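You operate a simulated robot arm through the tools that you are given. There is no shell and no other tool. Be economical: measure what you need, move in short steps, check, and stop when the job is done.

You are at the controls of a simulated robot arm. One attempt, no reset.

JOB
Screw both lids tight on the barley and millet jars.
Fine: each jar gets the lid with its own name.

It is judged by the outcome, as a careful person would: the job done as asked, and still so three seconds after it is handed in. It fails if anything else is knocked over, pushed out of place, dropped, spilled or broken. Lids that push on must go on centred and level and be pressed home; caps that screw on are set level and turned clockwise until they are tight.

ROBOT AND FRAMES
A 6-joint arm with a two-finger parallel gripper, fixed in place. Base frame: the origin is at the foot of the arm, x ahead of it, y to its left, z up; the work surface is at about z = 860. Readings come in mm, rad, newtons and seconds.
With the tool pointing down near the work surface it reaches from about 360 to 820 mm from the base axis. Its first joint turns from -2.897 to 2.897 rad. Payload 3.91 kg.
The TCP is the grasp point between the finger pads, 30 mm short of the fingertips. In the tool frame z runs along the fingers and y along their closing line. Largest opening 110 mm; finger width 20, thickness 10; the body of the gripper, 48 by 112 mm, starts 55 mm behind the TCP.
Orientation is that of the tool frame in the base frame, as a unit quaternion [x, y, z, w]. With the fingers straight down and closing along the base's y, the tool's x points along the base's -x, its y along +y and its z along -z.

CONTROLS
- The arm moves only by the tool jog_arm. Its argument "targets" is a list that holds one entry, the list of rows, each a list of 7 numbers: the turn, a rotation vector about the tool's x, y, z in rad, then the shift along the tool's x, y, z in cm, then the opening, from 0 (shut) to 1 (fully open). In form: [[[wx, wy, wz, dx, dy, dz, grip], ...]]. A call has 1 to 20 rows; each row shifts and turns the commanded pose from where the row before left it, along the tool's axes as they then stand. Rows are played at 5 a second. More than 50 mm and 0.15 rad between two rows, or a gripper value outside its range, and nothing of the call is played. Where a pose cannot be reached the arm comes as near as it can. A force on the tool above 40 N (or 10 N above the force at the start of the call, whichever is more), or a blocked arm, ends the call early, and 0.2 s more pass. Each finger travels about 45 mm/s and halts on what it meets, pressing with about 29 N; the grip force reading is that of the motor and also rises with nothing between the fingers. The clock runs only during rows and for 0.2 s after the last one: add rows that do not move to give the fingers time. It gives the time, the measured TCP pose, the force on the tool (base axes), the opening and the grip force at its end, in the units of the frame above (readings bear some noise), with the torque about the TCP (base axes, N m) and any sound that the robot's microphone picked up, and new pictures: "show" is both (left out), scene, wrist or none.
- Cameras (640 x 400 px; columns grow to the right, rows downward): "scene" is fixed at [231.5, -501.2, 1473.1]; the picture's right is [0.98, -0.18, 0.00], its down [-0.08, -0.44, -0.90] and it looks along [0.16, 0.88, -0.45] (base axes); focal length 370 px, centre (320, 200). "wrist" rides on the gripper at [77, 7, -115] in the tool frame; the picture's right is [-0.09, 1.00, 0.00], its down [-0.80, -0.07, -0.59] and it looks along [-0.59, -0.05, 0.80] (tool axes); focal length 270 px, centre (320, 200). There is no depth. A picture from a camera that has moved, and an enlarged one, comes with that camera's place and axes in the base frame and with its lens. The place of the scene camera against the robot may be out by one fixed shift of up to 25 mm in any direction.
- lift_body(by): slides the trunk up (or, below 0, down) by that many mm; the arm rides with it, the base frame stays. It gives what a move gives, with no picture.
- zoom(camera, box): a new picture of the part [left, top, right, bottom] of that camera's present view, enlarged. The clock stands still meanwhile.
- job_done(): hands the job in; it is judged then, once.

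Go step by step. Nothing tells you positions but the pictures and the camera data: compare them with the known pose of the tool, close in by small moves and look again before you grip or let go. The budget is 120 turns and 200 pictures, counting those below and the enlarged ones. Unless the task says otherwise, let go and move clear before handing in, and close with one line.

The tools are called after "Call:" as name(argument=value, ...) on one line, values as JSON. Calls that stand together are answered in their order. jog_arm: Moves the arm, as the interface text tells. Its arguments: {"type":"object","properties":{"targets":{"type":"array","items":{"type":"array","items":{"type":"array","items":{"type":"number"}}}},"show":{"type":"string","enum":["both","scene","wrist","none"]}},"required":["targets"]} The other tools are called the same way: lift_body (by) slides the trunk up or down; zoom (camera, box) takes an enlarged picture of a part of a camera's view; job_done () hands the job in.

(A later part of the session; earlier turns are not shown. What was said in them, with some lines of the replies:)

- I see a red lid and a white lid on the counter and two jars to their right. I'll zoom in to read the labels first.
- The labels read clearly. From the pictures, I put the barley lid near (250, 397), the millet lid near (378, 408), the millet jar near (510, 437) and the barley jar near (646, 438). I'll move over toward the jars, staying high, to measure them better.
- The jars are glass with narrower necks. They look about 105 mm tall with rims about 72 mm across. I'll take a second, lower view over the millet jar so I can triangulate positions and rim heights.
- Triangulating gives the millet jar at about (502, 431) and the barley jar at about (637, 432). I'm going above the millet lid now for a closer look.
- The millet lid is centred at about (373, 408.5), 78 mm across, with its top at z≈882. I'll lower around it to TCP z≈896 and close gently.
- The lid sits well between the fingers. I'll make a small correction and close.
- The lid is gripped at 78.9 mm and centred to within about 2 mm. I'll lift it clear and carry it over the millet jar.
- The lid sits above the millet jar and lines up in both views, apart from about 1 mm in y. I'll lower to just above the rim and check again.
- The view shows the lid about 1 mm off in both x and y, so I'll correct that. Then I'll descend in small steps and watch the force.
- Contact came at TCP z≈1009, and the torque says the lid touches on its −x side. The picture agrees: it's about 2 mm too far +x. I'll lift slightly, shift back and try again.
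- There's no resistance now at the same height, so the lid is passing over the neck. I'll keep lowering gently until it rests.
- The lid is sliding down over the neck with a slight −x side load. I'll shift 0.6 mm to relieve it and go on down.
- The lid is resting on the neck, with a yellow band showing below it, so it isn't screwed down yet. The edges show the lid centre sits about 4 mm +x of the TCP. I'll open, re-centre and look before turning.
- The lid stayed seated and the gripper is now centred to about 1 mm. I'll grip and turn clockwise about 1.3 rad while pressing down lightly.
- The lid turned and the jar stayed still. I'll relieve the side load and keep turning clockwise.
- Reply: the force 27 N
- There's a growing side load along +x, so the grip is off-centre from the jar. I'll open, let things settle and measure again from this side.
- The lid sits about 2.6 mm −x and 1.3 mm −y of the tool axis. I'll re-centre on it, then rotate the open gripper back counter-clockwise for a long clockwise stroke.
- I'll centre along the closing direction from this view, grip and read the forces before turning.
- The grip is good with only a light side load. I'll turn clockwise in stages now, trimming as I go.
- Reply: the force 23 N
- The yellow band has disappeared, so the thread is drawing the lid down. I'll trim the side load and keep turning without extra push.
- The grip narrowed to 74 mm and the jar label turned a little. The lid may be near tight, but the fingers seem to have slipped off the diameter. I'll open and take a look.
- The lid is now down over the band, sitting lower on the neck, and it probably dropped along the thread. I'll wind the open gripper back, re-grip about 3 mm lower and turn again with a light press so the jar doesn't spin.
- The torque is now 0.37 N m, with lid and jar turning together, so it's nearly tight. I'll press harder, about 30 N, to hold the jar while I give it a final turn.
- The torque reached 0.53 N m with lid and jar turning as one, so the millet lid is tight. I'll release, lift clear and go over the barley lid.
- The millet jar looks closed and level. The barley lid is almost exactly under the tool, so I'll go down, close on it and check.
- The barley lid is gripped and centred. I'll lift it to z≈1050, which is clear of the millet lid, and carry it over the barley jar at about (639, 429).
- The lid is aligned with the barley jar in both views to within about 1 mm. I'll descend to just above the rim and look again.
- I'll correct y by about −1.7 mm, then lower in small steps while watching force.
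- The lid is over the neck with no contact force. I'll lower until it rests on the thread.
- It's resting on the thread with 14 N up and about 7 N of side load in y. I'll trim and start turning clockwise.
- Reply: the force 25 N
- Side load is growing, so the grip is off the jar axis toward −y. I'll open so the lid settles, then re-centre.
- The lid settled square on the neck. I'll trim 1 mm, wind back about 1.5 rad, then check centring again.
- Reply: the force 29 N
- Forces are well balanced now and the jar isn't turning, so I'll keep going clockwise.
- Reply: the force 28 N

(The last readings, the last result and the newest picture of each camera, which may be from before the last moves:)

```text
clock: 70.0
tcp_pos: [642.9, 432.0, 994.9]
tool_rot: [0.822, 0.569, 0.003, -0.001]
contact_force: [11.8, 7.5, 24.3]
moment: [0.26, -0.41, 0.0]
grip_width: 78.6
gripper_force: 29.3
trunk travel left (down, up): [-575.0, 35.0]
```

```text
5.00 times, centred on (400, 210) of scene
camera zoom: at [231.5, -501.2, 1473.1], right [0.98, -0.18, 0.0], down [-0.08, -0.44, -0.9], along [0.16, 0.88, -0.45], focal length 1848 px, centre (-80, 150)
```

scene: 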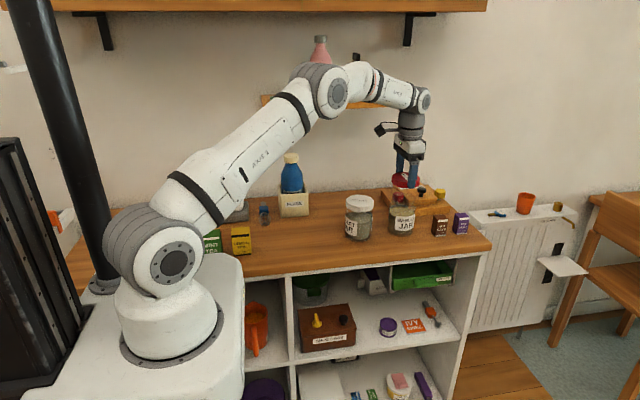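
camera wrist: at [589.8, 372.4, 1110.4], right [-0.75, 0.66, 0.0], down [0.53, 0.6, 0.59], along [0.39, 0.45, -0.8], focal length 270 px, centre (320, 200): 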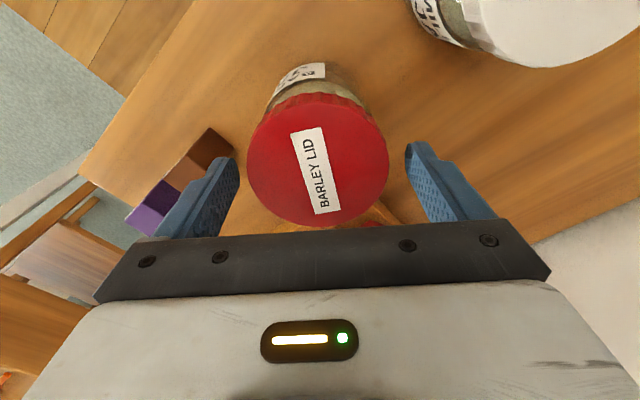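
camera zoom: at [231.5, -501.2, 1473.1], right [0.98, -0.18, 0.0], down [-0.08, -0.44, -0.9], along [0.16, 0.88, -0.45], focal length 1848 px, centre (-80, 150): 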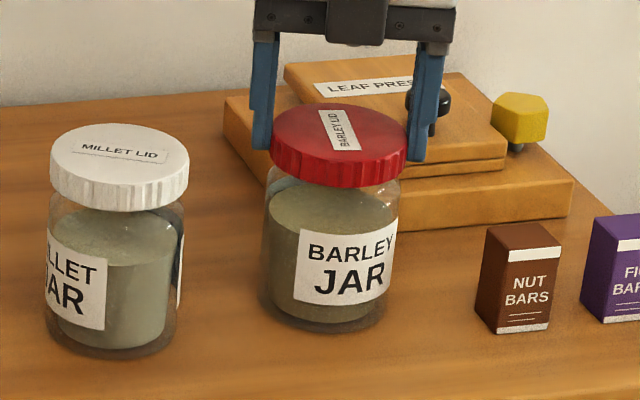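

The band is covered, so the lid is drawing down, just as with the millet lid. I'll release, wind back about 2.5 rad and re-grip slightly lower.

Call:
jog_arm(targets=[[[0, 0, 0, 0, 0, -0.05, 0.8], [0, 0, 0, 0, 0, 0, 0.9], [0, 0, 0, 0, 0, 0, 0.9], [0, 0, -0.148, 0, 0, 0, 0.9], [0, 0, -0.148, 0, 0, 0, 0.9], [0, 0, -0.148, 0, 0, 0, 0.9], [0, 0, -0.148, 0, 0, 0, 0.9], [0, 0, -0.148, 0, 0, 0, 0.9], [0, 0, -0.148, 0, 0, 0, 0.9], [0, 0, -0.148, 0, 0, 0, 0.9], [0, 0, -0.148, 0, 0, 0, 0.9], [0, 0, -0.148, 0, 0, 0, 0.9], [0, 0, -0.148, 0, 0, 0, 0.9], [0, 0, -0.148, 0, 0, 0, 0.9], [0, 0, -0.148, 0, 0, 0, 0.9], [0, 0, -0.148, 0, 0, 0, 0.9], [0, 0, -0.148, 0, 0, 0, 0.9], [0, 0, -0.148, 0, 0, 0, 0.9], [0, 0, -0.148, 0, 0, 0, 0.9], [0, 0, 0, 0, 0, 0, 0.9]]], show="wrist")

Call:
zoom(camera="wrist", box=[200, 40, 440, 240])

Call:
zoom(camera="scene", box=[360, 170, 440, 250])

```text
clock: 74.2
tcp_pos: [643.3, 431.1, 993.1]
tool_rot: [-0.221, 0.975, 0.0, 0.0]
contact_force: [0.0, 0.4, 0.4]
moment: [0.02, 0.01, -0.01]
grip_width: 99.0
gripper_force: 0.1
trunk travel left (down, up): [-575.0, 35.0]
camera wrist: at [570.7, 405.2, 1107.8], right [-0.35, 0.94, 0.0], down [0.75, 0.28, 0.59], along [0.56, 0.21, -0.8], focal length 270 px, centre (320, 200)
```

wrist: 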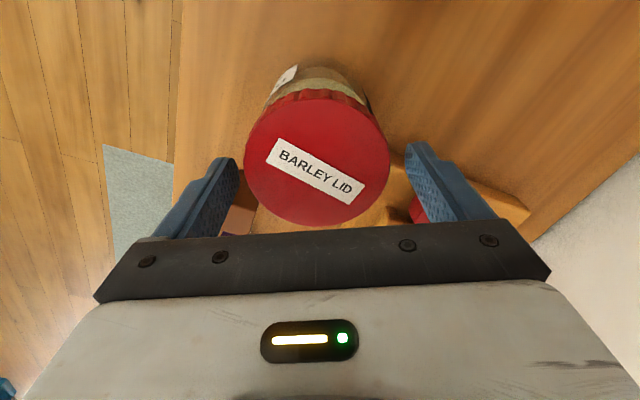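

```text
2.00 times, centred on (320, 140) of wrist
camera zoom: at [570.7, 405.2, 1107.8], right [-0.35, 0.94, 0.0], down [0.75, 0.28, 0.59], along [0.56, 0.21, -0.8], focal length 541 px, centre (320, 320)
```

zoom: 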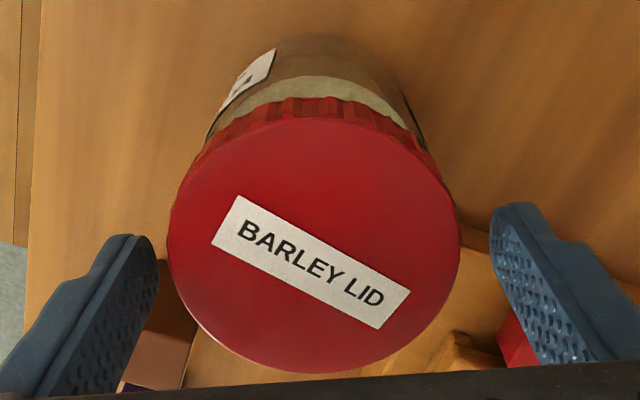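

```text
5.00 times, centred on (400, 210) of scene
camera zoom: at [231.5, -501.2, 1473.1], right [0.98, -0.18, 0.0], down [-0.08, -0.44, -0.9], along [0.16, 0.88, -0.45], focal length 1848 px, centre (-80, 150)
```

zoom: 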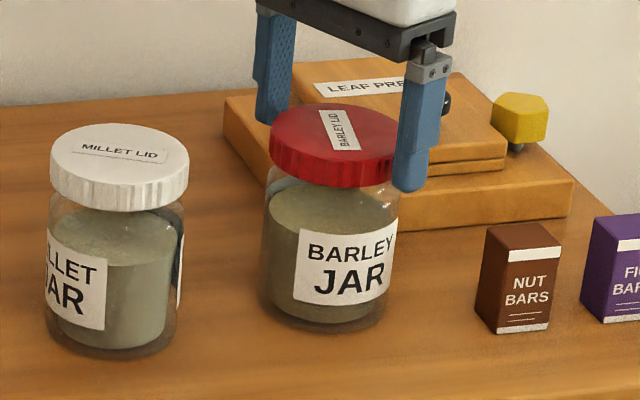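

Call:
jog_arm(targets=[[[0, 0, 0, 0.1, -0.17, 0.25, 0.9], [0, 0, 0, 0, 0, 0, 0.6], [0, 0, 0, 0, 0, 0, 0.6], [0, 0, 0, 0, 0, 0, 0.6], [0, 0, 0, 0, 0, 0.1, 0.6], [0, 0, 0, 0, 0, 0, 0.6]]], show="none")

```text
clock: 75.6
tcp_pos: [643.5, 430.2, 991.2]
tool_rot: [-0.219, 0.976, 0.0, 0.0]
contact_force: [2.1, 0.8, 3.4]
moment: [-0.01, 0.0, -0.03]
grip_width: 79.0
gripper_force: 28.8
trunk travel left (down, up): [-575.0, 35.0]
```

Call:
jog_arm(targets=[[[0, 0, 0, -0.02, 0, 0.1, 0.6], [0, 0, 0.12, 0, 0, 0.02, 0.6], [0, 0, 0.12, 0, 0, 0.02, 0.6], [0, 0, 0.12, 0, 0, 0.02, 0.6], [0, 0, 0.12, 0, 0, 0.02, 0.6], [0, 0, 0, 0, 0, 0, 0.6]]], show="none")

Call:
zoom(camera="scene", box=[360, 170, 440, 250])

```text
clock: 77.0
tcp_pos: [642.4, 429.2, 988.5]
tool_rot: [0.02, 1.0, 0.0, 0.001]
contact_force: [0.2, 3.4, 15.7]
moment: [0.11, -0.03, 0.26]
grip_width: 77.9
gripper_force: 29.0
trunk travel left (down, up): [-575.0, 35.0]
```

```text
5.00 times, centred on (400, 210) of scene
camera zoom: at [231.5, -501.2, 1473.1], right [0.98, -0.18, 0.0], down [-0.08, -0.44, -0.9], along [0.16, 0.88, -0.45], focal length 1848 px, centre (-80, 150)
```

zoom: 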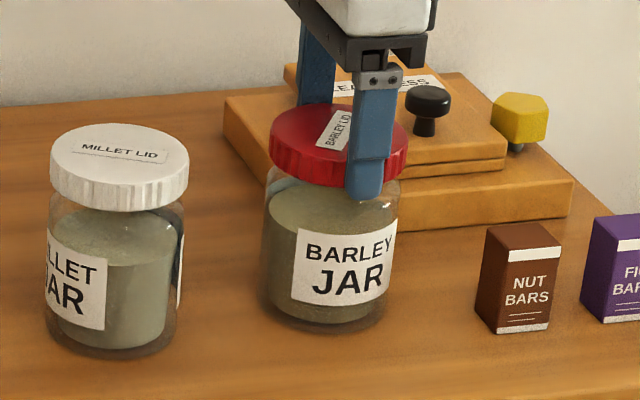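

Torque is rising to 0.26 N m and the lid is tightening. I'll press a little more and finish the turn.

Call:
jog_arm(targets=[[[0, 0, 0, 0, 0.03, 0.1, 0.6], [0, 0, 0.1, 0, 0, 0.03, 0.6], [0, 0, 0.1, 0, 0, 0.02, 0.6], [0, 0, 0.1, 0, 0, 0.02, 0.6], [0, 0, 0.1, 0, 0, 0, 0.6]]], show="none")

Call:
zoom(camera="scene", box=[360, 170, 440, 250])

```text
clock: 78.2
tcp_pos: [643.1, 430.2, 985.1]
tool_rot: [0.22, 0.976, 0.0, 0.0]
contact_force: [-1.0, 0.1, 3.0]
moment: [0.04, 0.03, 0.23]
grip_width: 73.7
gripper_force: 29.6
trunk travel left (down, up): [-575.0, 35.0]
```

```text
5.00 times, centred on (400, 210) of scene
camera zoom: at [231.5, -501.2, 1473.1], right [0.98, -0.18, 0.0], down [-0.08, -0.44, -0.9], along [0.16, 0.88, -0.45], focal length 1848 px, centre (-80, 150)
```

zoom: 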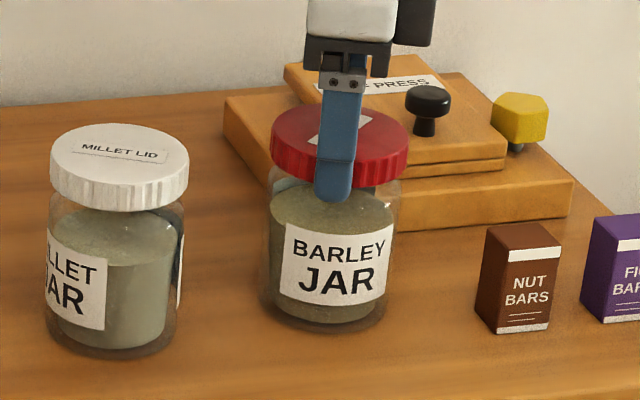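

The grip narrowed to 73.7 mm, as it did before. I'll open and inspect before the final tightening.

Call:
jog_arm(targets=[[[0, 0, 0, 0, 0, 0, 0.8], [0, 0, 0, 0, 0, 0, 0.9], [0, 0, 0, 0, 0, -0.5, 0.9], [0, 0, 0, 0, 0, 0, 0.9]]], show="wrist")

Call:
zoom(camera="wrist", box=[200, 40, 440, 240])

Call:
zoom(camera="scene", box=[340, 180, 420, 250])

```text
clock: 79.2
tcp_pos: [642.6, 430.5, 990.3]
tool_rot: [0.217, 0.976, -0.001, 0.0]
contact_force: [0.7, 0.1, -0.2]
moment: [-0.02, 0.02, 0.0]
grip_width: 98.8
gripper_force: 0.1
trunk travel left (down, up): [-575.0, 35.0]
camera wrist: at [576.5, 469.8, 1105.7], right [0.5, 0.86, 0.0], down [0.7, -0.4, 0.59], along [0.51, -0.3, -0.8], focal length 270 px, centre (320, 200)
```

wrist: 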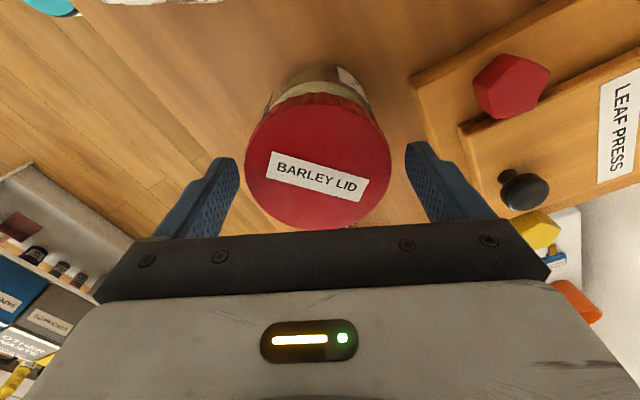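

```text
2.00 times, centred on (320, 140) of wrist
camera zoom: at [576.5, 469.8, 1105.7], right [0.5, 0.86, 0.0], down [0.7, -0.4, 0.59], along [0.51, -0.3, -0.8], focal length 541 px, centre (320, 320)
```

zoom: 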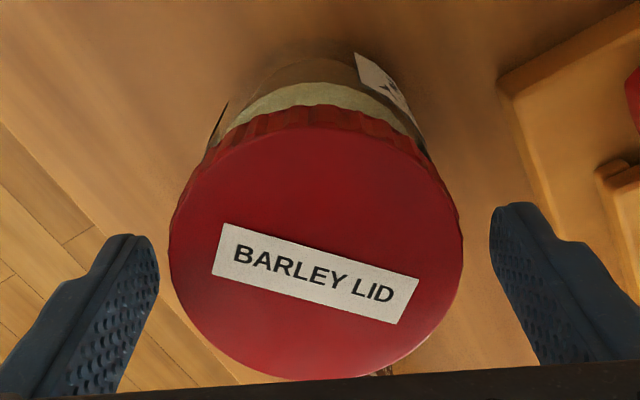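

```text
5.71 times, centred on (380, 215) of scene
camera zoom: at [231.5, -501.2, 1473.1], right [0.98, -0.18, 0.0], down [-0.08, -0.44, -0.9], along [0.16, 0.88, -0.45], focal length 2112 px, centre (-23, 114)
```

zoom: 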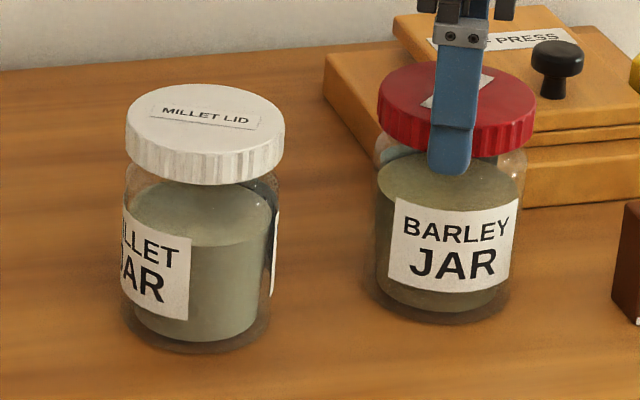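

The lid is home and level. I'll do one more wind-back, re-grip and firm turn to confirm it's tight.

Call:
jog_arm(targets=[[[0, 0, -0.145, 0, -0.14, 0, 0.9], [0, 0, -0.145, 0, 0, 0, 0.9], [0, 0, -0.145, 0, 0, 0, 0.9], [0, 0, -0.145, 0, 0, 0, 0.9], [0, 0, -0.145, 0, 0, 0, 0.9], [0, 0, -0.145, 0, 0, 0.15, 0.9], [0, 0, 0, 0, 0, 0, 0.6], [0, 0, 0, 0, 0, 0, 0.6], [0, 0, 0, 0, 0, 0, 0.6], [0, 0, 0, 0, 0, 0.1, 0.6], [0, 0, 0.1, 0, 0, 0.02, 0.6], [0, 0, 0.1, 0, 0, 0.02, 0.6], [0, 0, 0.1, 0, 0, 0.02, 0.6], [0, 0, 0.1, 0, 0, 0.02, 0.6]]], show="none")

Call:
zoom(camera="scene", box=[340, 180, 420, 250])

```text
clock: 82.2
tcp_pos: [640.9, 429.1, 989.2]
tool_rot: [-0.015, 1.0, 0.001, 0.001]
contact_force: [-0.3, 0.6, 6.9]
moment: [-0.01, -0.04, 0.31]
grip_width: 73.9
gripper_force: 29.4
trunk travel left (down, up): [-575.0, 35.0]
```

```text
5.71 times, centred on (380, 215) of scene
camera zoom: at [231.5, -501.2, 1473.1], right [0.98, -0.18, 0.0], down [-0.08, -0.44, -0.9], along [0.16, 0.88, -0.45], focal length 2112 px, centre (-23, 114)
```

zoom: 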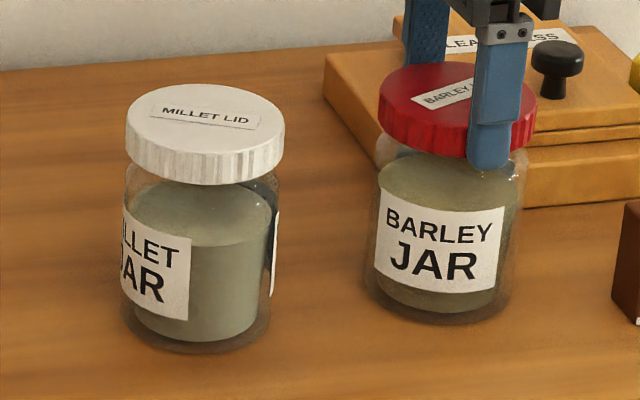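

Lid and jar turn as one at 0.31 N m. I'll make one last firmer press-and-turn to match the millet jar.

Call:
jog_arm(targets=[[[0, 0, 0, 0, 0, 0.12, 0.6], [0, 0, 0, 0, 0, 0.1, 0.6], [0, 0, 0.08, 0, 0, 0.06, 0.6], [0, 0, 0.08, 0, 0, 0.04, 0.6], [0, 0, 0.08, 0, 0, 0.02, 0.6]]], show="none")

Call:
zoom(camera="scene", box=[340, 180, 420, 250])

```text
clock: 83.4
tcp_pos: [641.9, 429.0, 985.6]
tool_rot: [0.104, 0.995, 0.001, 0.001]
contact_force: [1.4, 0.4, 20.2]
moment: [-0.01, 0.01, 0.63]
grip_width: 73.9
gripper_force: 28.7
trunk travel left (down, up): [-575.0, 35.0]
```

```text
5.71 times, centred on (380, 215) of scene
camera zoom: at [231.5, -501.2, 1473.1], right [0.98, -0.18, 0.0], down [-0.08, -0.44, -0.9], along [0.16, 0.88, -0.45], focal length 2112 px, centre (-23, 114)
```

zoom: 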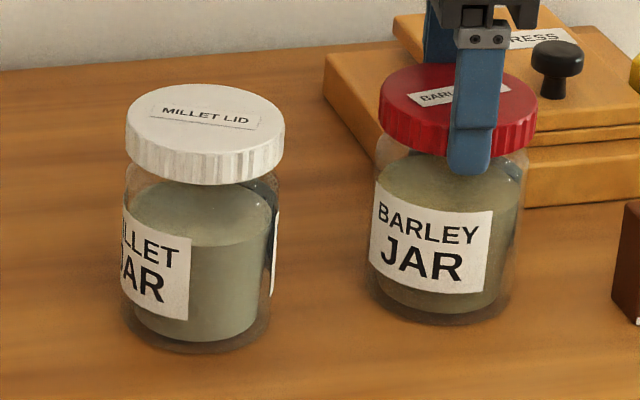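

The barley lid held 0.63 N m with lid and jar turning together, so it's tight. I'll release, lift straight up and do a final inspection.

Call:
jog_arm(targets=[[[0, 0, 0, 0, 0, -0.1, 0.7], [0, 0, 0, 0, 0, 0, 0.9], [0, 0, 0, 0, 0, 0, 1], [0, 0, 0, 0, 0, -2, 1], [0, 0, 0, 0, 0, -4, 1], [0, 0, 0, 0, 0, -4, 1], [0, 0, 0, 4.5, 0, 0, 1], [0, 0, 0, 4.5, 0, 0, 1], [0, 0, 0, 4.5, 0, 0, 1], [0, 0, 0, 4.5, 0, 0, 1], [0, 0, 0, 4.5, 0, 0, 1], [0, 0, 0, 0, 0, 0, 1]]], show="scene")

Call:
zoom(camera="scene", box=[340, 180, 420, 250])

```text
clock: 86.0
tcp_pos: [422.3, 475.7, 1086.4]
tool_rot: [0.105, 0.994, 0.0, 0.0]
contact_force: [-0.2, 0.2, 0.3]
moment: [0.02, -0.01, -0.01]
grip_width: 110.3
gripper_force: 0.1
trunk travel left (down, up): [-575.0, 35.0]
```

scene: 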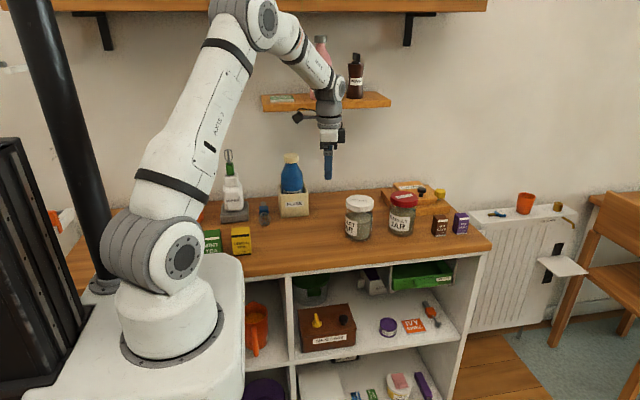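

```text
5.71 times, centred on (380, 215) of scene
camera zoom: at [231.5, -501.2, 1473.1], right [0.98, -0.18, 0.0], down [-0.08, -0.44, -0.9], along [0.16, 0.88, -0.45], focal length 2112 px, centre (-23, 114)
```

zoom: 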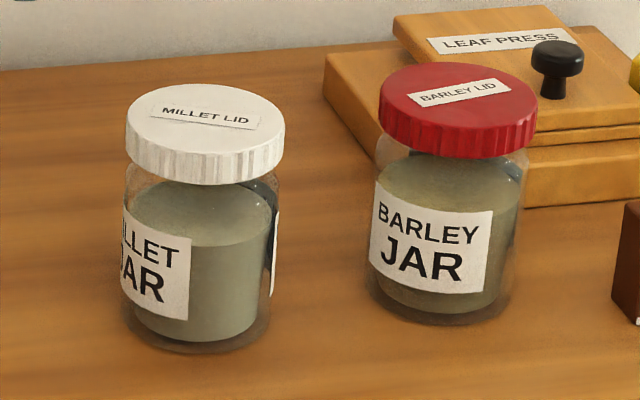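

Each lid is level on its own jar, nothing else has moved, and the arm is clear of both. I'm handing the job in.

Call:
job_done()

```text
The job is handed in.
```

I screwed the barley and millet lids onto their own jars, level and turned clockwise until each lid and its jar turned as one (about 0.63 and 0.53 N m). Both jars turned in place on the counter while tightening, and the millet jar may have shifted a millimetre or two.
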